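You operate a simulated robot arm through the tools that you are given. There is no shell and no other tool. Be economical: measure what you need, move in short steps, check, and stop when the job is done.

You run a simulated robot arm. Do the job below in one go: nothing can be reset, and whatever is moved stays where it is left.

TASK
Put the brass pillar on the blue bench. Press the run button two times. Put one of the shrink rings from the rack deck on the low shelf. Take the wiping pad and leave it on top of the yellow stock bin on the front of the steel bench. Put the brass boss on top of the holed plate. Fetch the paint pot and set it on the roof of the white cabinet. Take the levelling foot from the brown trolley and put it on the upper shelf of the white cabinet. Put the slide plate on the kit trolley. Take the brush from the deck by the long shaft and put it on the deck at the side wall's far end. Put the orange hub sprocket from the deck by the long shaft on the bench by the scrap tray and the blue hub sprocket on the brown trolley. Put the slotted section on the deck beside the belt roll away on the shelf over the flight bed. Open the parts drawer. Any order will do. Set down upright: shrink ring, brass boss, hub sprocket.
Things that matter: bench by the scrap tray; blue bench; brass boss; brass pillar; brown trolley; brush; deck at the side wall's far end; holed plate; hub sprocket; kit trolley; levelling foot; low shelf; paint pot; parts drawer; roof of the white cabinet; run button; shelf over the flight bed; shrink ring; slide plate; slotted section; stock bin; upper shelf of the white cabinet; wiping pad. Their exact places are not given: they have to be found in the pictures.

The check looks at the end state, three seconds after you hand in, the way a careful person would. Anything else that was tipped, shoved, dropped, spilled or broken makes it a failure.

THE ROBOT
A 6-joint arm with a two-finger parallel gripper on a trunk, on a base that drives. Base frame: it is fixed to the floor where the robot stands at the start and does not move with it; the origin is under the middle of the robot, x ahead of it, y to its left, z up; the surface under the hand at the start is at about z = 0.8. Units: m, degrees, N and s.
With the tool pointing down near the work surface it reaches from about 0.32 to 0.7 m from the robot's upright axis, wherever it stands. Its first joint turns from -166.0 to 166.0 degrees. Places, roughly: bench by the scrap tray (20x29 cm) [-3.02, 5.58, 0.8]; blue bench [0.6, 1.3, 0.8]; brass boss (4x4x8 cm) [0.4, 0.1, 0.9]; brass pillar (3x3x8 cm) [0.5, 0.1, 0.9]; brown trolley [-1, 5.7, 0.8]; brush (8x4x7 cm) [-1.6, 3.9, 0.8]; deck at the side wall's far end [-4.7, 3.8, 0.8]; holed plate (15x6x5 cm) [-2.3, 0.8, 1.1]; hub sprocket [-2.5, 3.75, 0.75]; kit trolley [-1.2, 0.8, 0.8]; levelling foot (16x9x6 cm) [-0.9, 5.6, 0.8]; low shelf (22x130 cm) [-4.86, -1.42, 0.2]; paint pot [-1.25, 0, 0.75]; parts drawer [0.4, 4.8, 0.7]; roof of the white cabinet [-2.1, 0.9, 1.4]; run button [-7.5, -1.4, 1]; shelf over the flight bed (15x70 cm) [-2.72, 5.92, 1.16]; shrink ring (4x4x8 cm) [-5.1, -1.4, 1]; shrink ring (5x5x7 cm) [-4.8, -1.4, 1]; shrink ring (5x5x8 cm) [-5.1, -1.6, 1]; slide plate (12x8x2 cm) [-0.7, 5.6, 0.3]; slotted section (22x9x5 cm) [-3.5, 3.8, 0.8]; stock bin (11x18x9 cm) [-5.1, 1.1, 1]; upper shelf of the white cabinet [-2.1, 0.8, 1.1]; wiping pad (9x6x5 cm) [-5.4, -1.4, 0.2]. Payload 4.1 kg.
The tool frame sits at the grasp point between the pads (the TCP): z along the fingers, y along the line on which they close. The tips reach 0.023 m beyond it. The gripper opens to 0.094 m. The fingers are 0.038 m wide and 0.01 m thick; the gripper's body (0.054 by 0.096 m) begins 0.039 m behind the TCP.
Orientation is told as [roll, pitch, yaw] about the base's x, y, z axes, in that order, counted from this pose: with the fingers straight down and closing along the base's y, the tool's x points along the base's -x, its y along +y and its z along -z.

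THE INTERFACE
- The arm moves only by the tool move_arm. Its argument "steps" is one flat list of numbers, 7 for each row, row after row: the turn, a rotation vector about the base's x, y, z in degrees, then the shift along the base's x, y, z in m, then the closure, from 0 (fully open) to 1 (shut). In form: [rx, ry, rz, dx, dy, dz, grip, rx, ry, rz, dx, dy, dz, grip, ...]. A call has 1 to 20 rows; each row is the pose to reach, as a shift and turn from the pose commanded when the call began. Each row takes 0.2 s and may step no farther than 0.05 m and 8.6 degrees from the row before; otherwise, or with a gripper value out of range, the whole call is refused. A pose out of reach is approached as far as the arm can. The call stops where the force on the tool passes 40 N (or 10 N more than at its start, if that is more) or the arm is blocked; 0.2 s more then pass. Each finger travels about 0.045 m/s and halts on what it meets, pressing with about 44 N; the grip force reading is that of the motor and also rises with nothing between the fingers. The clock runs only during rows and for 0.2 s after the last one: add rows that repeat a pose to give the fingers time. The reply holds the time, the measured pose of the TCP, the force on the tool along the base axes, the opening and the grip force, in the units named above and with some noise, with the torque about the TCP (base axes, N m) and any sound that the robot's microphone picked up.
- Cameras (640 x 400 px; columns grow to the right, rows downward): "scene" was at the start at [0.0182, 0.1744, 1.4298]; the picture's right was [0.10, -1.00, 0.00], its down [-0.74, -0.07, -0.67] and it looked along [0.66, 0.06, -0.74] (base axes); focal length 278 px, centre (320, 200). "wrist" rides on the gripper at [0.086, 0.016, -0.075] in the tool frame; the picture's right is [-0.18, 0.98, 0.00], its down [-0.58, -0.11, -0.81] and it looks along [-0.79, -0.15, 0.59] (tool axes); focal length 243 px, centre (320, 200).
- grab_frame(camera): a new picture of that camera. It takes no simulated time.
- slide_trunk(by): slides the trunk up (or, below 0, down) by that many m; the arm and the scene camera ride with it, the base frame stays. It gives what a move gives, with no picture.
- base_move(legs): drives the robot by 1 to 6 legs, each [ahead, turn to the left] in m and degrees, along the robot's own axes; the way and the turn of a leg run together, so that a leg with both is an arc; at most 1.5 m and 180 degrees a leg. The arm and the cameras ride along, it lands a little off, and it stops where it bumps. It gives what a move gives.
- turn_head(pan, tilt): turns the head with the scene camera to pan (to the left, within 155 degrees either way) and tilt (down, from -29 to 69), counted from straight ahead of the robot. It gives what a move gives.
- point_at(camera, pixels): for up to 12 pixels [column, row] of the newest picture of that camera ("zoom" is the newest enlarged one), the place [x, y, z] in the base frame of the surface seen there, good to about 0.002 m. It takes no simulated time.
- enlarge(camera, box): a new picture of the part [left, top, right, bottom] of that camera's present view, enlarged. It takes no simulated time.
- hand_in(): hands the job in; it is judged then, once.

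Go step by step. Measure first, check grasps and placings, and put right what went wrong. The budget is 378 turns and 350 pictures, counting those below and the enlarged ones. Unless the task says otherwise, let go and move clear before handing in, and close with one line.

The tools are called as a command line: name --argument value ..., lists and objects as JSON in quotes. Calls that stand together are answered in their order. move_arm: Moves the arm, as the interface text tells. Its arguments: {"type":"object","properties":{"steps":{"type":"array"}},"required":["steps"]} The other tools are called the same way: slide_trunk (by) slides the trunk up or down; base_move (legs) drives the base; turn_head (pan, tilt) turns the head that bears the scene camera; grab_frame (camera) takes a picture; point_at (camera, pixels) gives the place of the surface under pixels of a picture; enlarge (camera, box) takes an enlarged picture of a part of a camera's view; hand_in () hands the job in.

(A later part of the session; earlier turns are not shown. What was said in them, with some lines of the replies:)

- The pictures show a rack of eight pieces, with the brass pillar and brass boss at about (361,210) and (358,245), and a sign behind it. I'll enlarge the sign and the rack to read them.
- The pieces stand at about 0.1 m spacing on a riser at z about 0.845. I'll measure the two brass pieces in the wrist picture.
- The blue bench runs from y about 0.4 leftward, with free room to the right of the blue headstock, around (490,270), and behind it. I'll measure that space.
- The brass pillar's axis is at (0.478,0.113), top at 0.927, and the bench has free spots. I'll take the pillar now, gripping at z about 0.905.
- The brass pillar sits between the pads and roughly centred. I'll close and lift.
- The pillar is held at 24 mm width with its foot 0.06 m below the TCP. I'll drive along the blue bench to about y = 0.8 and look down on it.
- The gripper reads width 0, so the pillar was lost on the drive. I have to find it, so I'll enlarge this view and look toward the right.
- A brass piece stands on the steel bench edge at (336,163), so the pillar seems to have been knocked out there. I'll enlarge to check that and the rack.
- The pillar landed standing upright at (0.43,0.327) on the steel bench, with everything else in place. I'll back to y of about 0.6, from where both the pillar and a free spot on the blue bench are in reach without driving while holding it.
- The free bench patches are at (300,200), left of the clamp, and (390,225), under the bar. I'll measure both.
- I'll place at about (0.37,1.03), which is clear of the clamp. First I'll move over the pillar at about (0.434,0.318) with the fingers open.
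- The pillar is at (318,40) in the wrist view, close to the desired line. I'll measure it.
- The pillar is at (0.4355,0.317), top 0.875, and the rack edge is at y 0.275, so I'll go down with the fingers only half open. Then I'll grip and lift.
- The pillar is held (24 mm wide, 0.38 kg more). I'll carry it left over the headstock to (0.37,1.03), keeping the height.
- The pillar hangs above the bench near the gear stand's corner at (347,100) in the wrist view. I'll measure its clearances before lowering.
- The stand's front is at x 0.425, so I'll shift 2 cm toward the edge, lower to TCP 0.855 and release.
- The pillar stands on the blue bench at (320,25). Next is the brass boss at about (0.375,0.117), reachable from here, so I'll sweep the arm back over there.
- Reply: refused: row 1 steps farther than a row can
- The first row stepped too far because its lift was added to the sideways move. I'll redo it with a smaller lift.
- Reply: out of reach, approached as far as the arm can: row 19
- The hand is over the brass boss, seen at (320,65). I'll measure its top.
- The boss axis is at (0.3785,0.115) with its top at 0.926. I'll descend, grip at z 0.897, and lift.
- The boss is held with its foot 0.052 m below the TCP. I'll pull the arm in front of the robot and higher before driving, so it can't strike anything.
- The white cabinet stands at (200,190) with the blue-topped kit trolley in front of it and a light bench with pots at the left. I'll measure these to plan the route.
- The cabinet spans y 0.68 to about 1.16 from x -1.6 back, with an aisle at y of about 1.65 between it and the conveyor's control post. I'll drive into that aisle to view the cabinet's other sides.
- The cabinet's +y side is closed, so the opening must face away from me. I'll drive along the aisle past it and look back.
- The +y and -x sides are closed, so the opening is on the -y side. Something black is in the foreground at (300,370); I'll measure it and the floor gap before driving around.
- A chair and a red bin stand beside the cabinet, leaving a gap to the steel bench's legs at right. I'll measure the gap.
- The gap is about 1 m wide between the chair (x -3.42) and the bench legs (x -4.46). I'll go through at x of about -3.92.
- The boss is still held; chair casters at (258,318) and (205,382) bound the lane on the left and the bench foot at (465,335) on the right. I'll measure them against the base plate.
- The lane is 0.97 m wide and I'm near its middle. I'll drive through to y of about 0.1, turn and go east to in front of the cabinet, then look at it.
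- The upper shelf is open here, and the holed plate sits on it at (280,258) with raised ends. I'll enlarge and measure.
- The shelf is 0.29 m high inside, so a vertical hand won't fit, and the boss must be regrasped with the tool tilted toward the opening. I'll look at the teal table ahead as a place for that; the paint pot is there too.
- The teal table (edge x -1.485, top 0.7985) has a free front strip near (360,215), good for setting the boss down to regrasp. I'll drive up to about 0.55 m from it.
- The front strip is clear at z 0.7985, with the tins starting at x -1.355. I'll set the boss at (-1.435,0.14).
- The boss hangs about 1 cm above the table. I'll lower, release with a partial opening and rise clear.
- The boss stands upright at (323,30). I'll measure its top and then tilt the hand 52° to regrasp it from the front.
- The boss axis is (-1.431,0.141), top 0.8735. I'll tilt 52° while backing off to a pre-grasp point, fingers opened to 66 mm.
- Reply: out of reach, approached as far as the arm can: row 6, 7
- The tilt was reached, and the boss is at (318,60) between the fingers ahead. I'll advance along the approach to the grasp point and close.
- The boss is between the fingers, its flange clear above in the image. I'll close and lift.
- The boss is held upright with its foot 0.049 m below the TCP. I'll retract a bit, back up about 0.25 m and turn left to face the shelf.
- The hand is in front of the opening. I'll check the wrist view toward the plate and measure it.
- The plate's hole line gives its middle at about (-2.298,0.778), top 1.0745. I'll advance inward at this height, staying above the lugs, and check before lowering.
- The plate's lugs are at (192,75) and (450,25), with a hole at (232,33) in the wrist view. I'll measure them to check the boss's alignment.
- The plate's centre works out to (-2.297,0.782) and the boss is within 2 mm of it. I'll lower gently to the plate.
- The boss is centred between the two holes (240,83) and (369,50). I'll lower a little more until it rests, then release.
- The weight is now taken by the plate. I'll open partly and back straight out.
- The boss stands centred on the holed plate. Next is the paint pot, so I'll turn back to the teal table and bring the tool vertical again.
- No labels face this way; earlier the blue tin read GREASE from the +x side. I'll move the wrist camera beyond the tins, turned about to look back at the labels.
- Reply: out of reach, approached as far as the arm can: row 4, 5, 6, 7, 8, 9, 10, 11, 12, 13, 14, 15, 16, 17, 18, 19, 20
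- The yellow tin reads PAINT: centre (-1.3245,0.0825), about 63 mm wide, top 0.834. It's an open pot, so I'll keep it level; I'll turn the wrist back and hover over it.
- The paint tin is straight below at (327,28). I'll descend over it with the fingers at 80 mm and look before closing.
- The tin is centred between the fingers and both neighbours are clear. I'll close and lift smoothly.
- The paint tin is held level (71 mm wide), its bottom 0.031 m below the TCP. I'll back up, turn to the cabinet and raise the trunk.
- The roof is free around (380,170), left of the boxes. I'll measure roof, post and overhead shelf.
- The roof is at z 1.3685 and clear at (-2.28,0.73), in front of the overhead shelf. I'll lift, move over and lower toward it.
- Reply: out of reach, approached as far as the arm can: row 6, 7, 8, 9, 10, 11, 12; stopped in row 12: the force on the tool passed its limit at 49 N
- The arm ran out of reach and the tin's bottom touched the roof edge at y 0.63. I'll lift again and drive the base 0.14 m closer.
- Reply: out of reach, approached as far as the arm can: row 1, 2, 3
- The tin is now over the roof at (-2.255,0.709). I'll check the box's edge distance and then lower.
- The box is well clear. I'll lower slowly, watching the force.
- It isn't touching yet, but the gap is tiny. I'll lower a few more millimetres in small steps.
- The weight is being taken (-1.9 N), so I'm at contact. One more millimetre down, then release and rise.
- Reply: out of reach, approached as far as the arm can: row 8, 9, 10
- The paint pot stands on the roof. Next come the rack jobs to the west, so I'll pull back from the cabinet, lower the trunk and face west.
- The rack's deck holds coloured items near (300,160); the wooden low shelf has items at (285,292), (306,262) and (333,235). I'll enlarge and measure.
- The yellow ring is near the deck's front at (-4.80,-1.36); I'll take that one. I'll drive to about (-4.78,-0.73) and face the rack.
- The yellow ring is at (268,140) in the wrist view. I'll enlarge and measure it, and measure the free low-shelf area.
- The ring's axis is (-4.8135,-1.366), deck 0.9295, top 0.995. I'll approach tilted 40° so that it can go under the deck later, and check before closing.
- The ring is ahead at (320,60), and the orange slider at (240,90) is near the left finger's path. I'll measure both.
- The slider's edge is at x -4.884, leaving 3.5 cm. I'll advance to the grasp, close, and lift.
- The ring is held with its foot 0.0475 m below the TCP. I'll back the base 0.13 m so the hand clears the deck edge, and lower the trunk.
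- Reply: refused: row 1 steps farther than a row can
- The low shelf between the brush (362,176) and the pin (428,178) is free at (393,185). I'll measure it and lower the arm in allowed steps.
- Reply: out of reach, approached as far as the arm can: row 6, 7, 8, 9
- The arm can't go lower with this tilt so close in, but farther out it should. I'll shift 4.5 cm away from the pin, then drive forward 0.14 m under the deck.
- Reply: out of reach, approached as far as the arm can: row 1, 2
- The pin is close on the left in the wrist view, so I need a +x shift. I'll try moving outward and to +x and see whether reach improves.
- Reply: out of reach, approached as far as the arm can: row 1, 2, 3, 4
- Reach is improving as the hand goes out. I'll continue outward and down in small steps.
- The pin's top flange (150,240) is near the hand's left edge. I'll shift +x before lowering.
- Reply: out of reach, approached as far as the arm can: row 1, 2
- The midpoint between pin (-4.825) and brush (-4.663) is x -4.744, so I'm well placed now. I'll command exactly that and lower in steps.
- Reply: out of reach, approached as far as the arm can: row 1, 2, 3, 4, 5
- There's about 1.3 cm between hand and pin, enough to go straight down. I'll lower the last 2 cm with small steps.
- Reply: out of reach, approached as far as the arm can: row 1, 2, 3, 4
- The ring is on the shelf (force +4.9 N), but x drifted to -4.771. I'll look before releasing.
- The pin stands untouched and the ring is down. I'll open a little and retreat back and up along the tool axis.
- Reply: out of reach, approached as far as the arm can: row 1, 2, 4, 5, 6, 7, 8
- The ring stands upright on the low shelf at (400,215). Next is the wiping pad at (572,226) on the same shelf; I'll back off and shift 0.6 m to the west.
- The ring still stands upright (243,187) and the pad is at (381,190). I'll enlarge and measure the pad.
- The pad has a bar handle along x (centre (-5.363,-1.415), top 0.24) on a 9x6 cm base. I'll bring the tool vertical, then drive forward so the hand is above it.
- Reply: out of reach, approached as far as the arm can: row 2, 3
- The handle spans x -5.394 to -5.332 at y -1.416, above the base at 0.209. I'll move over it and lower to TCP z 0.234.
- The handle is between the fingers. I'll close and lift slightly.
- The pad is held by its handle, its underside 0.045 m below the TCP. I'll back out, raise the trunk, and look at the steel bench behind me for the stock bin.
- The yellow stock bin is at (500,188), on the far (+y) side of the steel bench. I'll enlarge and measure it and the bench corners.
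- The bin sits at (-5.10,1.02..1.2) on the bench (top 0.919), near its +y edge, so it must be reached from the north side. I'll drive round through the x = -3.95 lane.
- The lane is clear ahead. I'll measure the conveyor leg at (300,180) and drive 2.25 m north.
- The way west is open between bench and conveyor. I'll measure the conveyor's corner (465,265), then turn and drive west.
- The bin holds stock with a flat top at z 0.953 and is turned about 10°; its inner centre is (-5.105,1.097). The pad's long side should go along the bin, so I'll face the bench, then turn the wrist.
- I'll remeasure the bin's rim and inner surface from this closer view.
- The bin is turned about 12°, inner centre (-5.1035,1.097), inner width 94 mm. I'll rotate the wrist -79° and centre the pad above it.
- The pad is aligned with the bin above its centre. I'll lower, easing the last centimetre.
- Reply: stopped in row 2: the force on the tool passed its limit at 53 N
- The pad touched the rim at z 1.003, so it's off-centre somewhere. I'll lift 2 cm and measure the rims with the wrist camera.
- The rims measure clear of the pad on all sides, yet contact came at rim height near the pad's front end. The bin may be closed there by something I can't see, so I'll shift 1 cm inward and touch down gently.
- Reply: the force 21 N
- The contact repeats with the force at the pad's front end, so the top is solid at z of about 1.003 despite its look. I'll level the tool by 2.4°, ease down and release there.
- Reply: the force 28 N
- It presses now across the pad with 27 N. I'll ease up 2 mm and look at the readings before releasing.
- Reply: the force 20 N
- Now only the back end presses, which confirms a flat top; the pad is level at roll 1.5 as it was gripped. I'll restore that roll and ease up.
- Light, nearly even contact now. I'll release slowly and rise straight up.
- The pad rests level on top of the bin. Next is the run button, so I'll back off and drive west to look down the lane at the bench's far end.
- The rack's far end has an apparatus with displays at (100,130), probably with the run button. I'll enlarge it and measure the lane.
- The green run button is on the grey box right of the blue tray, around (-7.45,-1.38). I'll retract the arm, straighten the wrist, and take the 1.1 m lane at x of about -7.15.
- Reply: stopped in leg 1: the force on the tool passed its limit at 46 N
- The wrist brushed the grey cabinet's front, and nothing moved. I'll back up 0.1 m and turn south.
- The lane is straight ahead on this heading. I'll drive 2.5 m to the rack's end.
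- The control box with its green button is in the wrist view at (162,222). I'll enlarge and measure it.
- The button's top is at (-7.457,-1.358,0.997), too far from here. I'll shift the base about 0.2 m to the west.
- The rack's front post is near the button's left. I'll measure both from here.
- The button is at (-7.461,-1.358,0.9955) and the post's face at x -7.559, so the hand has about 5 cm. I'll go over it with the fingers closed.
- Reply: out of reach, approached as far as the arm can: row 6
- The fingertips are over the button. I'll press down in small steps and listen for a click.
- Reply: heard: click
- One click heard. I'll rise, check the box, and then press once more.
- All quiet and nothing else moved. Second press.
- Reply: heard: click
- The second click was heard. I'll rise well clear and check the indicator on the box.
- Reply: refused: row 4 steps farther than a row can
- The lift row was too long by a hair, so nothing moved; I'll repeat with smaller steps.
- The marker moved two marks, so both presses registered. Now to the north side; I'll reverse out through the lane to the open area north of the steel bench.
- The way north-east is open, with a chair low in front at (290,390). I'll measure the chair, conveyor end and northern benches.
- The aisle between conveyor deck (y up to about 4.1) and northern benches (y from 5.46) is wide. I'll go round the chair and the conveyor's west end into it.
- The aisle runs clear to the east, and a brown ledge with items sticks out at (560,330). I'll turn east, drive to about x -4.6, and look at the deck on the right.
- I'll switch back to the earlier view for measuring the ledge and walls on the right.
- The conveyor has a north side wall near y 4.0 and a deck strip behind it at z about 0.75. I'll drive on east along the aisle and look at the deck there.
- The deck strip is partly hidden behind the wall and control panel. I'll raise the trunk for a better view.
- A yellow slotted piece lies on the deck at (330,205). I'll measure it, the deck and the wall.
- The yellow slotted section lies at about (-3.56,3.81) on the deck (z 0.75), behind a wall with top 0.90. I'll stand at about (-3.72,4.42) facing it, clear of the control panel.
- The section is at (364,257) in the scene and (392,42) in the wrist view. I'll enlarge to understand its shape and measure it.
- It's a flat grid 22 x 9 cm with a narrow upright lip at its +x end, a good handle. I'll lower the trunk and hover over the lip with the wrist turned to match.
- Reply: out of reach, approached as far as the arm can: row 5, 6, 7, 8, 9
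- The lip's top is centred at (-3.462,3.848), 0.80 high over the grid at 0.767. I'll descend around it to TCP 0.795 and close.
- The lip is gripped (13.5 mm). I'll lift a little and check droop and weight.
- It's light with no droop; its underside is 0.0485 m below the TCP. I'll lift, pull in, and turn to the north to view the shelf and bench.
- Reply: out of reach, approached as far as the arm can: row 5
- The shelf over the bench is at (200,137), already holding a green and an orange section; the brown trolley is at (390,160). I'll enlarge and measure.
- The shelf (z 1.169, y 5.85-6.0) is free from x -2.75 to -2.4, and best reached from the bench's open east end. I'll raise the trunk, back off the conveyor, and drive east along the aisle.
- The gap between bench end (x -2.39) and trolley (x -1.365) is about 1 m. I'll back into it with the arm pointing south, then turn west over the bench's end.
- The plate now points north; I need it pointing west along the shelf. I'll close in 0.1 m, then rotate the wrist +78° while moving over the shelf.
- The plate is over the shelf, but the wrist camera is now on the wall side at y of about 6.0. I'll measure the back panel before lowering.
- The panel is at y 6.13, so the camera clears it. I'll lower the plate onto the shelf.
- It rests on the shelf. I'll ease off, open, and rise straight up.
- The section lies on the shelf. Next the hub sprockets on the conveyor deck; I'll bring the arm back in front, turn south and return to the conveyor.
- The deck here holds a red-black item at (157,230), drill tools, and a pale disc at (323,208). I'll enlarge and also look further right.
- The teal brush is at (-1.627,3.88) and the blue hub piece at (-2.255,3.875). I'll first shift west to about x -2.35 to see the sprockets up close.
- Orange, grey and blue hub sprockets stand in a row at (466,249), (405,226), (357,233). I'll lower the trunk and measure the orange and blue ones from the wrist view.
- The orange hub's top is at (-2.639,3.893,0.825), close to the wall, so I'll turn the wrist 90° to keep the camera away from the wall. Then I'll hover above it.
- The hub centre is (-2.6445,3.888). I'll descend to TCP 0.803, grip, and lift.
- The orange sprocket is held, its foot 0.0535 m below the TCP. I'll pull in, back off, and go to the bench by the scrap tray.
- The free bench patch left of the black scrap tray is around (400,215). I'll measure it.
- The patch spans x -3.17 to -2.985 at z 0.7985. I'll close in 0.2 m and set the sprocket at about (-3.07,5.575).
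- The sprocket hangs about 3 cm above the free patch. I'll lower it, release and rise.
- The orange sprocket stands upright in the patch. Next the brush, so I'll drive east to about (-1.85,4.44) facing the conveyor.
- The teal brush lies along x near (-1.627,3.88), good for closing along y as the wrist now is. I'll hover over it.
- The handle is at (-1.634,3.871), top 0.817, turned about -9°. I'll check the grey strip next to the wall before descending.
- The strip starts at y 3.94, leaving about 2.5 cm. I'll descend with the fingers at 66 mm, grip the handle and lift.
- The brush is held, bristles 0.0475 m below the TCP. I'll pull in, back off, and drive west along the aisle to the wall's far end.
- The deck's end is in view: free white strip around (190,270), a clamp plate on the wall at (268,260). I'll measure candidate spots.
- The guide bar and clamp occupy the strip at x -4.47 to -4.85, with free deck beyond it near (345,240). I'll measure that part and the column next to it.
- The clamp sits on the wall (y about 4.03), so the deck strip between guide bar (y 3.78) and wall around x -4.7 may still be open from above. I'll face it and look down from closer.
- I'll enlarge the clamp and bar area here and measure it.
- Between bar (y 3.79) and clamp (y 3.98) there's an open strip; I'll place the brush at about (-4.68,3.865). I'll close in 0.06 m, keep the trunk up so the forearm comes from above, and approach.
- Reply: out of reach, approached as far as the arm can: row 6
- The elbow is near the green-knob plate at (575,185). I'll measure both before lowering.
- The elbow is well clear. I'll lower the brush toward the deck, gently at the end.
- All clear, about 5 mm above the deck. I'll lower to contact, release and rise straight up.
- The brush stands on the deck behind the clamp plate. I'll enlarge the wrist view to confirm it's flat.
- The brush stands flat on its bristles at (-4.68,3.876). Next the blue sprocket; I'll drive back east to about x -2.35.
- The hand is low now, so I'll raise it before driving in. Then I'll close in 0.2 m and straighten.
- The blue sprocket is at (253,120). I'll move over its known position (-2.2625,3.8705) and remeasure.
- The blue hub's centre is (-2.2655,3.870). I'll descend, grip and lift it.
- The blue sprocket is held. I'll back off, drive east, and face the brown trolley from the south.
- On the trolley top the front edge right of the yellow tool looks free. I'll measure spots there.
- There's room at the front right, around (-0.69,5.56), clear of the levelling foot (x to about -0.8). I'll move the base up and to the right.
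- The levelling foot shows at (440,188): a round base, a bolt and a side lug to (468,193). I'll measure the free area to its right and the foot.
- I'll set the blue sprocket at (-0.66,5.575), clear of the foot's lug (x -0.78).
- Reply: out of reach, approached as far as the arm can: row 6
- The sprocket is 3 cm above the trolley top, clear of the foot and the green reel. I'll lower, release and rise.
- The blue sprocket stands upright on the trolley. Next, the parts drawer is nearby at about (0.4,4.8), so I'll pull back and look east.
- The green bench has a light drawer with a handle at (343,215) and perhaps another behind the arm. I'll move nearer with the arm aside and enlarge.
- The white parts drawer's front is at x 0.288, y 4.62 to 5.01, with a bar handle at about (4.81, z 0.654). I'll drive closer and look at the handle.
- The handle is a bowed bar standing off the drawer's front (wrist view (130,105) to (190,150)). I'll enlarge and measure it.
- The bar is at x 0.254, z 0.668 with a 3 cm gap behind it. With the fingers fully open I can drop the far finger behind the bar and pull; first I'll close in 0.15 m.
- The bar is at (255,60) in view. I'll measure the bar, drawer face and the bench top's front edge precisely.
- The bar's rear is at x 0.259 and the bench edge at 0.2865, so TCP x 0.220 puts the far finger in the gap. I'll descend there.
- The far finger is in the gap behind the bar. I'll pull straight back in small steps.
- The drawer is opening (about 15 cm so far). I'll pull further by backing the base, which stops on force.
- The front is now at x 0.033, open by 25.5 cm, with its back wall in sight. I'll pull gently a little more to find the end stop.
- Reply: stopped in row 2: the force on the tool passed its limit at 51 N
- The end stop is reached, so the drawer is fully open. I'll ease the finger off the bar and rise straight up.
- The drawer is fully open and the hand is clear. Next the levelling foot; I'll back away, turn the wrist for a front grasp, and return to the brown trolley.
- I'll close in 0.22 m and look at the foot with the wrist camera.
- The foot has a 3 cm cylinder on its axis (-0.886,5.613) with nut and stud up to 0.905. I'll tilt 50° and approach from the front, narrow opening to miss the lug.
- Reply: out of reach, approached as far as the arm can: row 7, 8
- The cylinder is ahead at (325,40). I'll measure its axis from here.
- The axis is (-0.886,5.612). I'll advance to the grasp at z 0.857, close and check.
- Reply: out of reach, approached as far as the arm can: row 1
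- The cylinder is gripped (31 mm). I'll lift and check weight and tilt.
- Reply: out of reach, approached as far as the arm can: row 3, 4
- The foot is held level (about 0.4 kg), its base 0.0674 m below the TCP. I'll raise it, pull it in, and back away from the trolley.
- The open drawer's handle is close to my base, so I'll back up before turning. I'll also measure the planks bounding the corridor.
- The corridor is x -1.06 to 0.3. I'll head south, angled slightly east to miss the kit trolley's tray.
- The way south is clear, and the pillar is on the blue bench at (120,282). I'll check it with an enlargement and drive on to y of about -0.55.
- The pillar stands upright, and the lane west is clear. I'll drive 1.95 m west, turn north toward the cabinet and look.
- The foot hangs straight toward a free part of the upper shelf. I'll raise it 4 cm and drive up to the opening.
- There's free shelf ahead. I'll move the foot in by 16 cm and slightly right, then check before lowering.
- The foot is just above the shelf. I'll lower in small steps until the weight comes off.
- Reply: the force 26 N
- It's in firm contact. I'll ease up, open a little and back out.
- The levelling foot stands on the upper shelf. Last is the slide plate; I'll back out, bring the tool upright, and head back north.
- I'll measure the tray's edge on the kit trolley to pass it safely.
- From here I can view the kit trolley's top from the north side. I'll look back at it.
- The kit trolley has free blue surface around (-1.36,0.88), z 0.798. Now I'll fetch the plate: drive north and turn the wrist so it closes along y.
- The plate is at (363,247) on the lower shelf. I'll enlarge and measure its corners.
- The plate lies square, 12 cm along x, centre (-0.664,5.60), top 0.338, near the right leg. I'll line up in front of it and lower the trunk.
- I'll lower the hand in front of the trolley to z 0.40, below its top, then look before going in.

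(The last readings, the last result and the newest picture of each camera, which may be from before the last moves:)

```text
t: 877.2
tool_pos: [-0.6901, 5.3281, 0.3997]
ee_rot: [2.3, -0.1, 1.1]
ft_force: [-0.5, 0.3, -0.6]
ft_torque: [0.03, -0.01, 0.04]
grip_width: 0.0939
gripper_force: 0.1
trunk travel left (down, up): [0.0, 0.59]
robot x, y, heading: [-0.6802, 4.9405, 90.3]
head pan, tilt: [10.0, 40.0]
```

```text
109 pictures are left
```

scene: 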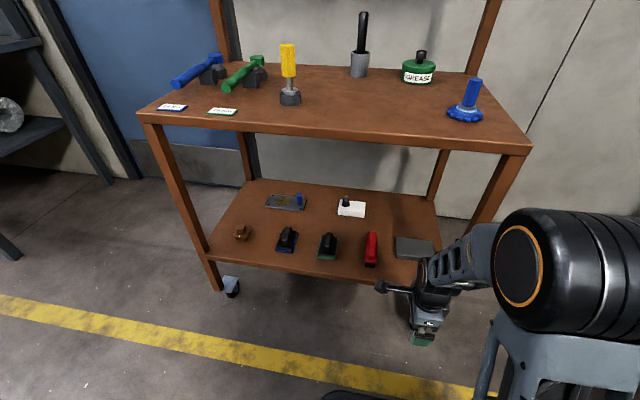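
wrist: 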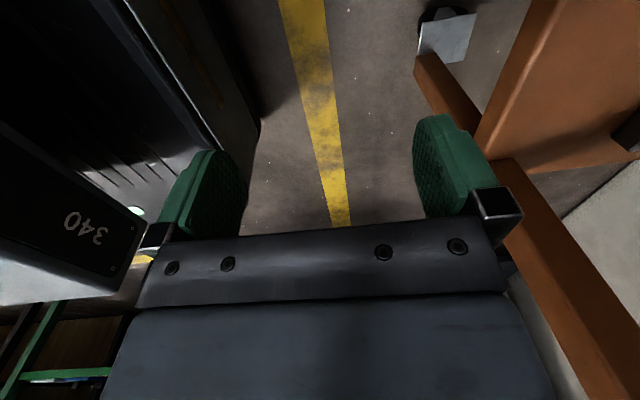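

The forearm comes from the right, near the trolley's right leg at (490,200). I'll measure forearm and elbow positions before moving in.

point_at --camera "scene" --pixels '[[520, 270], [470, 245], [490, 235], [580, 220], [440, 270], [500, 195], [600, 300], [425, 300], [560, 215], [510, 160]]'

```text
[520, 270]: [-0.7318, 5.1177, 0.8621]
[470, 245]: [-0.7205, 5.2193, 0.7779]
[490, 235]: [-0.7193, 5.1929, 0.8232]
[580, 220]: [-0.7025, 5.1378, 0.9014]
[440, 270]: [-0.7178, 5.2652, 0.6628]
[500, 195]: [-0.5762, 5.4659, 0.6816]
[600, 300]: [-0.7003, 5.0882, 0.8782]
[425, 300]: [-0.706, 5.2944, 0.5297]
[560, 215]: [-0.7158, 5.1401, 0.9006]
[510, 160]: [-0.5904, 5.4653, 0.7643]
```

By the geometry the forearm stays under the trolley top with about 5 cm to spare, and I'll keep x near -0.678 to miss the leg. I'll go in to over the plate at z 0.375.

move_arm --steps '[0, 0, 0, 0.004, 0.02, -0.025, 0, 0, 0, 0, 0.008, 0.06, -0.025, 0, 0, 0, 0, 0.012, 0.1, -0.025, 0, 0, 0, 0, 0.012, 0.14, -0.025, 0, 0, 0, 0, 0.012, 0.18, -0.025, 0, 0, 0, 0, 0.012, 0.22, -0.025, 0, 0, 0, 0, 0.012, 0.25, -0.02, 0, 0, 0, 0, 0.012, 0.272, -0.02, 0]'

grab_frame --camera "wrist"

grab_frame --camera "scene"

```text
t: 879.0
tool_pos: [-0.6749, 5.6039, 0.3816]
ee_rot: [2.4, 0.0, 1.2]
ft_force: [0.4, 0.1, 0.6]
ft_torque: [-0.01, 0.01, 0.01]
grip_width: 0.0938
gripper_force: 0.1
trunk travel left (down, up): [0.0, 0.59]
robot x, y, heading: [-0.6788, 4.9369, 90.4]
head pan, tilt: [10.0, 40.0]
```

```text
108 pictures are left
```

wrist: 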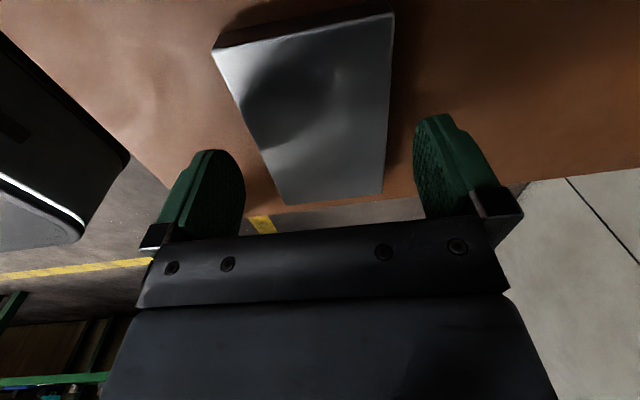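

```text
107 pictures are left
```

scene: 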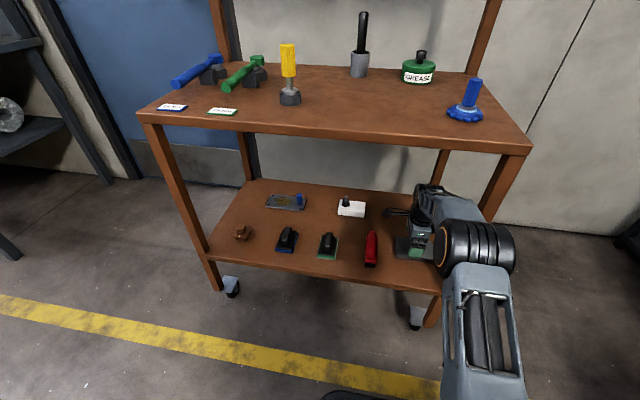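

The plate is in view between the finger planes. I'll measure its edges and rotation.

point_at --camera "wrist" --pixels '[[218, 56], [389, 18], [382, 188], [283, 198], [248, 120], [385, 100], [320, 110]]'

```text
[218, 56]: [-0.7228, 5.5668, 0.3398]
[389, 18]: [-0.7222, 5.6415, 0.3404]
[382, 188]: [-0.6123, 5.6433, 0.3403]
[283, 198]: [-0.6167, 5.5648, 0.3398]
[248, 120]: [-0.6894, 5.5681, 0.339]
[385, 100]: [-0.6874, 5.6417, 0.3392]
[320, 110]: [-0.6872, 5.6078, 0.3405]
```

The plate is square: y 5.566 to 5.643, centre 5.6045. I'll level the hand's 2.3° roll and lower to TCP 0.347.

move_arm --steps '[-2.3, 0, 0, 0, 0.0005, -0.01, 0, -2.3, 0, 0, 0.002, 0.0005, -0.02, 0, -2.3, 0, 0, 0.002, 0.0005, -0.03, 0, -2.3, 0, 0, 0.002, 0.0005, -0.035, 0, -2.3, 0, 0, 0.002, 0.0005, -0.035, 0]'

grab_frame --camera "wrist"

```text
t: 880.2
tool_pos: [-0.6742, 5.6019, 0.3447]
ee_rot: [0.0, 0.2, 1.2]
ft_force: [-0.3, -0.4, 0.3]
ft_torque: [0.01, -0.02, 0.03]
grip_width: 0.0943
gripper_force: 0.0
trunk travel left (down, up): [0.0, 0.59]
robot x, y, heading: [-0.6787, 4.94, 90.2]
head pan, tilt: [10.0, 40.0]
```

```text
106 pictures are left
```

wrist: 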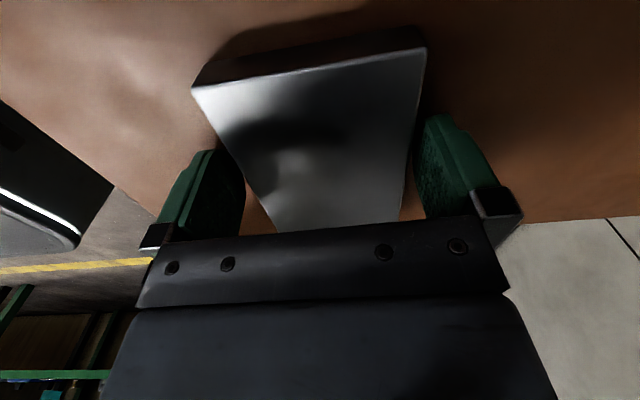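

The fingers straddle the plate. I'll close and lift slightly.

move_arm --steps '[0, 0, 0, 0, 0, 0, 1, 0, 0, 0, 0, 0, 0, 1, 0, 0, 0, 0, 0, 0, 1, 0, 0, 0, 0, 0, 0.01, 1, 0, 0, 0, 0, 0, 0.03, 1, 0, 0, 0, 0, 0, 0.045, 1, 0, 0, 0, 0, 0, 0.045, 1]'

grab_frame --camera "wrist"

```text
t: 881.8
tool_pos: [-0.675, 5.6021, 0.3881]
ee_rot: [-0.1, 0.1, 1.1]
ft_force: [-0.5, 1.1, -13.8]
ft_torque: [0.0, 0.16, 0.01]
grip_width: 0.08
gripper_force: 44.0
trunk travel left (down, up): [0.0, 0.59]
robot x, y, heading: [-0.6752, 4.9409, 90.7]
head pan, tilt: [10.0, 40.0]
```

```text
105 pictures are left
```

wrist: 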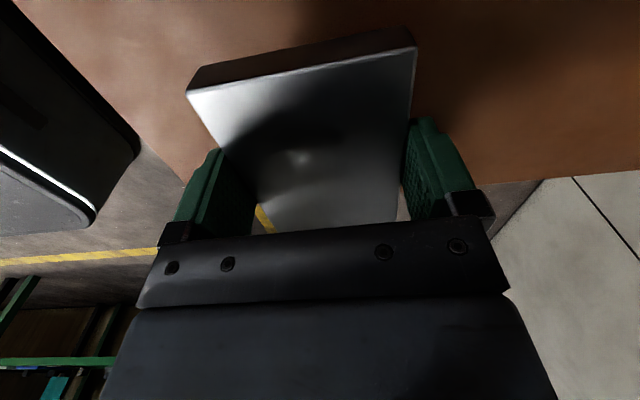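

The plate (1.4 kg) is held level, its bottom 0.026 m below the TCP. I'll back the base straight out, then raise the trunk.

base_move --legs '[[-0.32, 0]]'

slide_trunk --by 0.4

move_arm --steps '[0, 0, 0, 0, -0.01, 0.03, 1, 0, 0, 0, 0, -0.03, 0.06, 1, 0, 0, 0, 0, -0.05, 0.09, 1, 0, 0, 0, 0, -0.07, 0.12, 1, 0, 0, 0, 0, -0.09, 0.15, 1, 0, 0, 0, 0, -0.11, 0.18, 1, 0, 0, 0, 0, -0.13, 0.21, 1, 0, 0, 0, 0, -0.15, 0.24, 1, 0, 0, 0, 0, -0.17, 0.27, 1, 0, 0, 0, 0, -0.19, 0.3, 1]'

grab_frame --camera "wrist"

```text
t: 884.0
tool_pos: [-0.6706, 5.2797, 0.3892]
ee_rot: [0.1, 0.2, 1.1]
ft_force: [0.5, 0.0, -12.8]
ft_torque: [-0.05, 0.13, 0.01]
grip_width: 0.0799
gripper_force: 43.5
trunk travel left (down, up): [0.0, 0.59]
robot x, y, heading: [-0.678, 4.6206, 90.1]
head pan, tilt: [10.0, 40.0]
```

```text
t: 887.8
tool_pos: [-0.6697, 5.2805, 0.7885]
ee_rot: [0.0, 0.1, 0.9]
ft_force: [-0.1, 0.3, -14.5]
ft_torque: [-0.01, 0.11, 0.0]
grip_width: 0.0802
gripper_force: 44.0
trunk travel left (down, up): [-0.4, 0.19]
robot x, y, heading: [-0.6774, 4.618, 90.1]
head pan, tilt: [10.0, 40.0]
```

```text
t: 890.0
tool_pos: [-0.6694, 5.0876, 1.0895]
ee_rot: [0.0, 0.1, 0.9]
ft_force: [0.7, -0.5, -13.4]
ft_torque: [0.02, 0.12, 0.04]
grip_width: 0.0799
gripper_force: 44.0
trunk travel left (down, up): [-0.4, 0.19]
robot x, y, heading: [-0.6789, 4.616, 90.1]
head pan, tilt: [10.0, 40.0]
```

```text
104 pictures are left
```

wrist: 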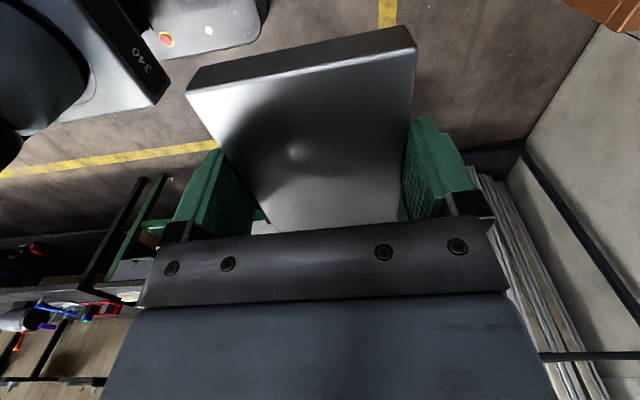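

The plate is held. I'll drive back south to the aisle north of the kit trolley, at about (-0.45,1.75).

base_move --legs '[[0, -176], [1.5, 0], [1.37, 0]]'

base_move --legs '[[0, -94], [0.86, 0], [0, 90]]'

turn_head --pan 5 --tilt 45

grab_frame --camera "scene"

```text
t: 911.0
tool_pos: [-0.3211, 1.3156, 1.0887]
ee_rot: [0.0, 0.1, -171.0]
ft_force: [0.7, 0.6, -13.5]
ft_torque: [0.02, -0.14, 0.02]
grip_width: 0.0799
gripper_force: 44.1
trunk travel left (down, up): [-0.4, 0.19]
robot x, y, heading: [-0.3788, 1.78, -81.9]
head pan, tilt: [10.0, 40.0]
```

```text
t: 923.3
tool_pos: [-1.1972, 1.2429, 1.0894]
ee_rot: [-0.1, 0.2, -174.0]
ft_force: [-0.6, -0.1, -12.8]
ft_torque: [0.04, -0.13, -0.01]
grip_width: 0.0797
gripper_force: 44.4
trunk travel left (down, up): [-0.4, 0.19]
robot x, y, heading: [-1.23, 1.7053, -84.7]
head pan, tilt: [10.0, 40.0]
```

```text
t: 924.0
tool_pos: [-1.1969, 1.2435, 1.0883]
ee_rot: [-0.2, 0.1, -174.1]
ft_force: [1.2, -0.2, -13.2]
ft_torque: [-0.01, -0.15, 0.0]
grip_width: 0.0802
gripper_force: 43.9
trunk travel left (down, up): [-0.4, 0.19]
robot x, y, heading: [-1.2316, 1.7163, -84.8]
head pan, tilt: [5.0, 45.0]
```

```text
103 pictures are left
```

scene: 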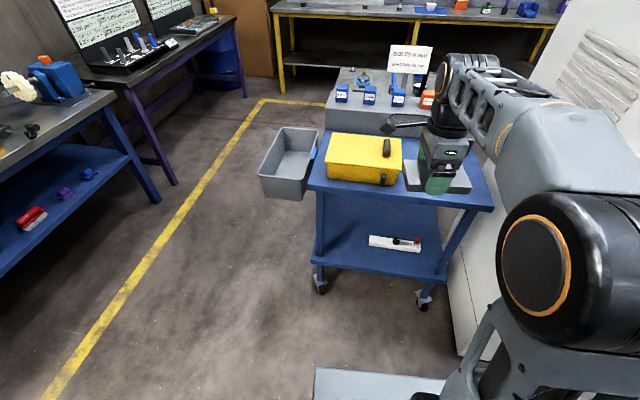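

The blue surface right of the yellow box is free. I'll close in 0.25 m, then move the plate over (-1.36,0.88).

base_move --legs '[[0.25, 0]]'

move_arm --steps '[0, 0, -2, -0.035, -0.02, 0, 1, 0, 0, -4, -0.07, -0.04, 0, 1, 0, 0, -5.5, -0.105, -0.06, 0, 1, 0, 0, -5.5, -0.14, -0.08, 0, 1, 0, 0, -5.5, -0.17, -0.1, 0, 1, 0, 0, -5.5, -0.186, -0.11, 0, 1, 0, 0, -5.5, -0.186, -0.11, -0.05, 1, 0, 0, -5.5, -0.186, -0.11, -0.1, 1, 0, 0, -5.5, -0.186, -0.11, -0.15, 1]'

grab_frame --camera "scene"

grab_frame --camera "wrist"

```text
t: 925.8
tool_pos: [-1.1749, 0.992, 1.087]
ee_rot: [-0.1, 0.1, -174.1]
ft_force: [0.4, -0.3, -13.9]
ft_torque: [-0.01, -0.15, 0.0]
grip_width: 0.0798
gripper_force: 43.9
trunk travel left (down, up): [-0.4, 0.19]
robot x, y, heading: [-1.2051, 1.4627, -84.8]
head pan, tilt: [5.0, 45.0]
```

```text
t: 927.8
tool_pos: [-1.3601, 0.8843, 0.9377]
ee_rot: [-0.2, 0.1, -179.5]
ft_force: [0.5, -0.4, -12.9]
ft_torque: [0.03, -0.12, 0.0]
grip_width: 0.0797
gripper_force: 43.7
trunk travel left (down, up): [-0.4, 0.19]
robot x, y, heading: [-1.2083, 1.4618, -84.5]
head pan, tilt: [5.0, 45.0]
```

```text
102 pictures are left
```

scene: 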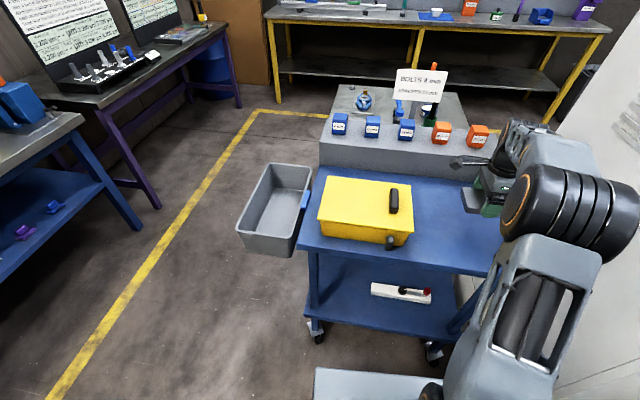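

```text
101 pictures are left
```

wrist: 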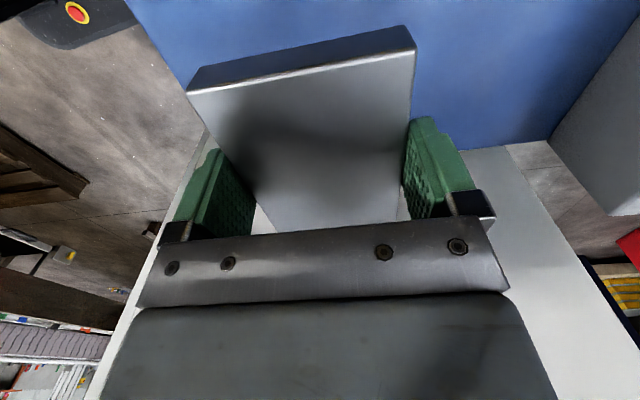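

All is clear below. I'll lower the plate onto the trolley, release and rise.

move_arm --steps '[0, 0, 0, 0.01, 0, -0.04, 1, 0, 0, 0, 0.01, 0, -0.08, 1, 0, 0, 0, 0.01, 0, -0.1, 1, 0, 0, 0, 0.01, 0, -0.109, 1, 0, 0, 0, 0.01, 0, -0.112, 1, 0, 0, 0, 0.01, 0, -0.114, 1]'

```text
t: 929.2
tool_pos: [-1.3511, 0.8826, 0.8249]
ee_rot: [0.1, 0.0, -179.4]
ft_force: [-1.0, 1.1, -0.4]
ft_torque: [0.58, 0.4, -0.07]
grip_width: 0.0799
gripper_force: 43.9
trunk travel left (down, up): [-0.4, 0.19]
robot x, y, heading: [-1.209, 1.4615, -84.9]
head pan, tilt: [5.0, 45.0]
```

The weight is off the hand, so the plate is down. I'll open and rise.

move_arm --steps '[0, 0, 0, 0, 0, 0, 0.3, 0, 0, 0, 0, 0, 0, 0, 0, 0, 0, 0, 0, 0, 0, 0, 0, 0, 0, 0, 0.03, 0, 0, 0, 0, 0, 0, 0.075, 0, 0, 0, 0, 0, 0, 0.12, 0, 0, 0, 0, 0, 0, 0.165, 0, 0, 0, 0, 0, 0, 0.21, 0, 0, 0, 0, 0.02, 0.04, 0.23, 0, 0, 0, 0, 0.05, 0.07, 0.23, 0, 0, 0, 0, 0.085, 0.1, 0.23, 0]'

grab_frame --camera "scene"

grab_frame --camera "wrist"

```text
t: 931.6
tool_pos: [-1.2693, 0.9855, 1.0545]
ee_rot: [0.0, 0.0, -179.5]
ft_force: [0.0, -1.7, -0.1]
ft_torque: [-0.01, 0.04, -0.02]
grip_width: 0.0939
gripper_force: 0.0
trunk travel left (down, up): [-0.4, 0.19]
robot x, y, heading: [-1.2075, 1.4631, -84.9]
head pan, tilt: [5.0, 45.0]
```

```text
100 pictures are left
```

scene: 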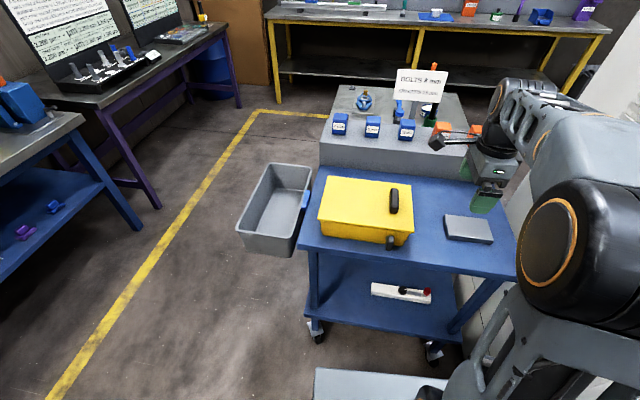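

```text
99 pictures are left
```

wrist: 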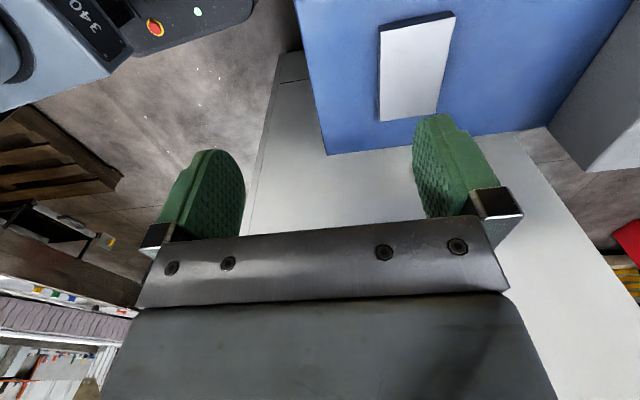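

The slide plate lies flat on the kit trolley and every item is placed. I'll back clear of the trolley before handing in.

base_move --legs '[[-0.2, 0]]'

```text
t: 933.2
tool_pos: [-1.2888, 1.1829, 1.0542]
ee_rot: [0.0, 0.1, -179.4]
ft_force: [-0.2, 0.5, -0.3]
ft_torque: [-0.03, 0.02, -0.04]
grip_width: 0.094
gripper_force: 0.0
trunk travel left (down, up): [-0.4, 0.19]
robot x, y, heading: [-1.225, 1.6599, -84.6]
head pan, tilt: [5.0, 45.0]
```

The hand is empty and clear, and all twelve parts of the job are done and checked, so I'll hand in.

hand_in

```text
The job is handed in.
```

All the jobs are done and handed in. Along the way the brass pillar slipped once onto the steel bench and landed upright, the wrist brushed the grey cabinet without moving anything, and the wiping pad rests at the stock bin's rim height.
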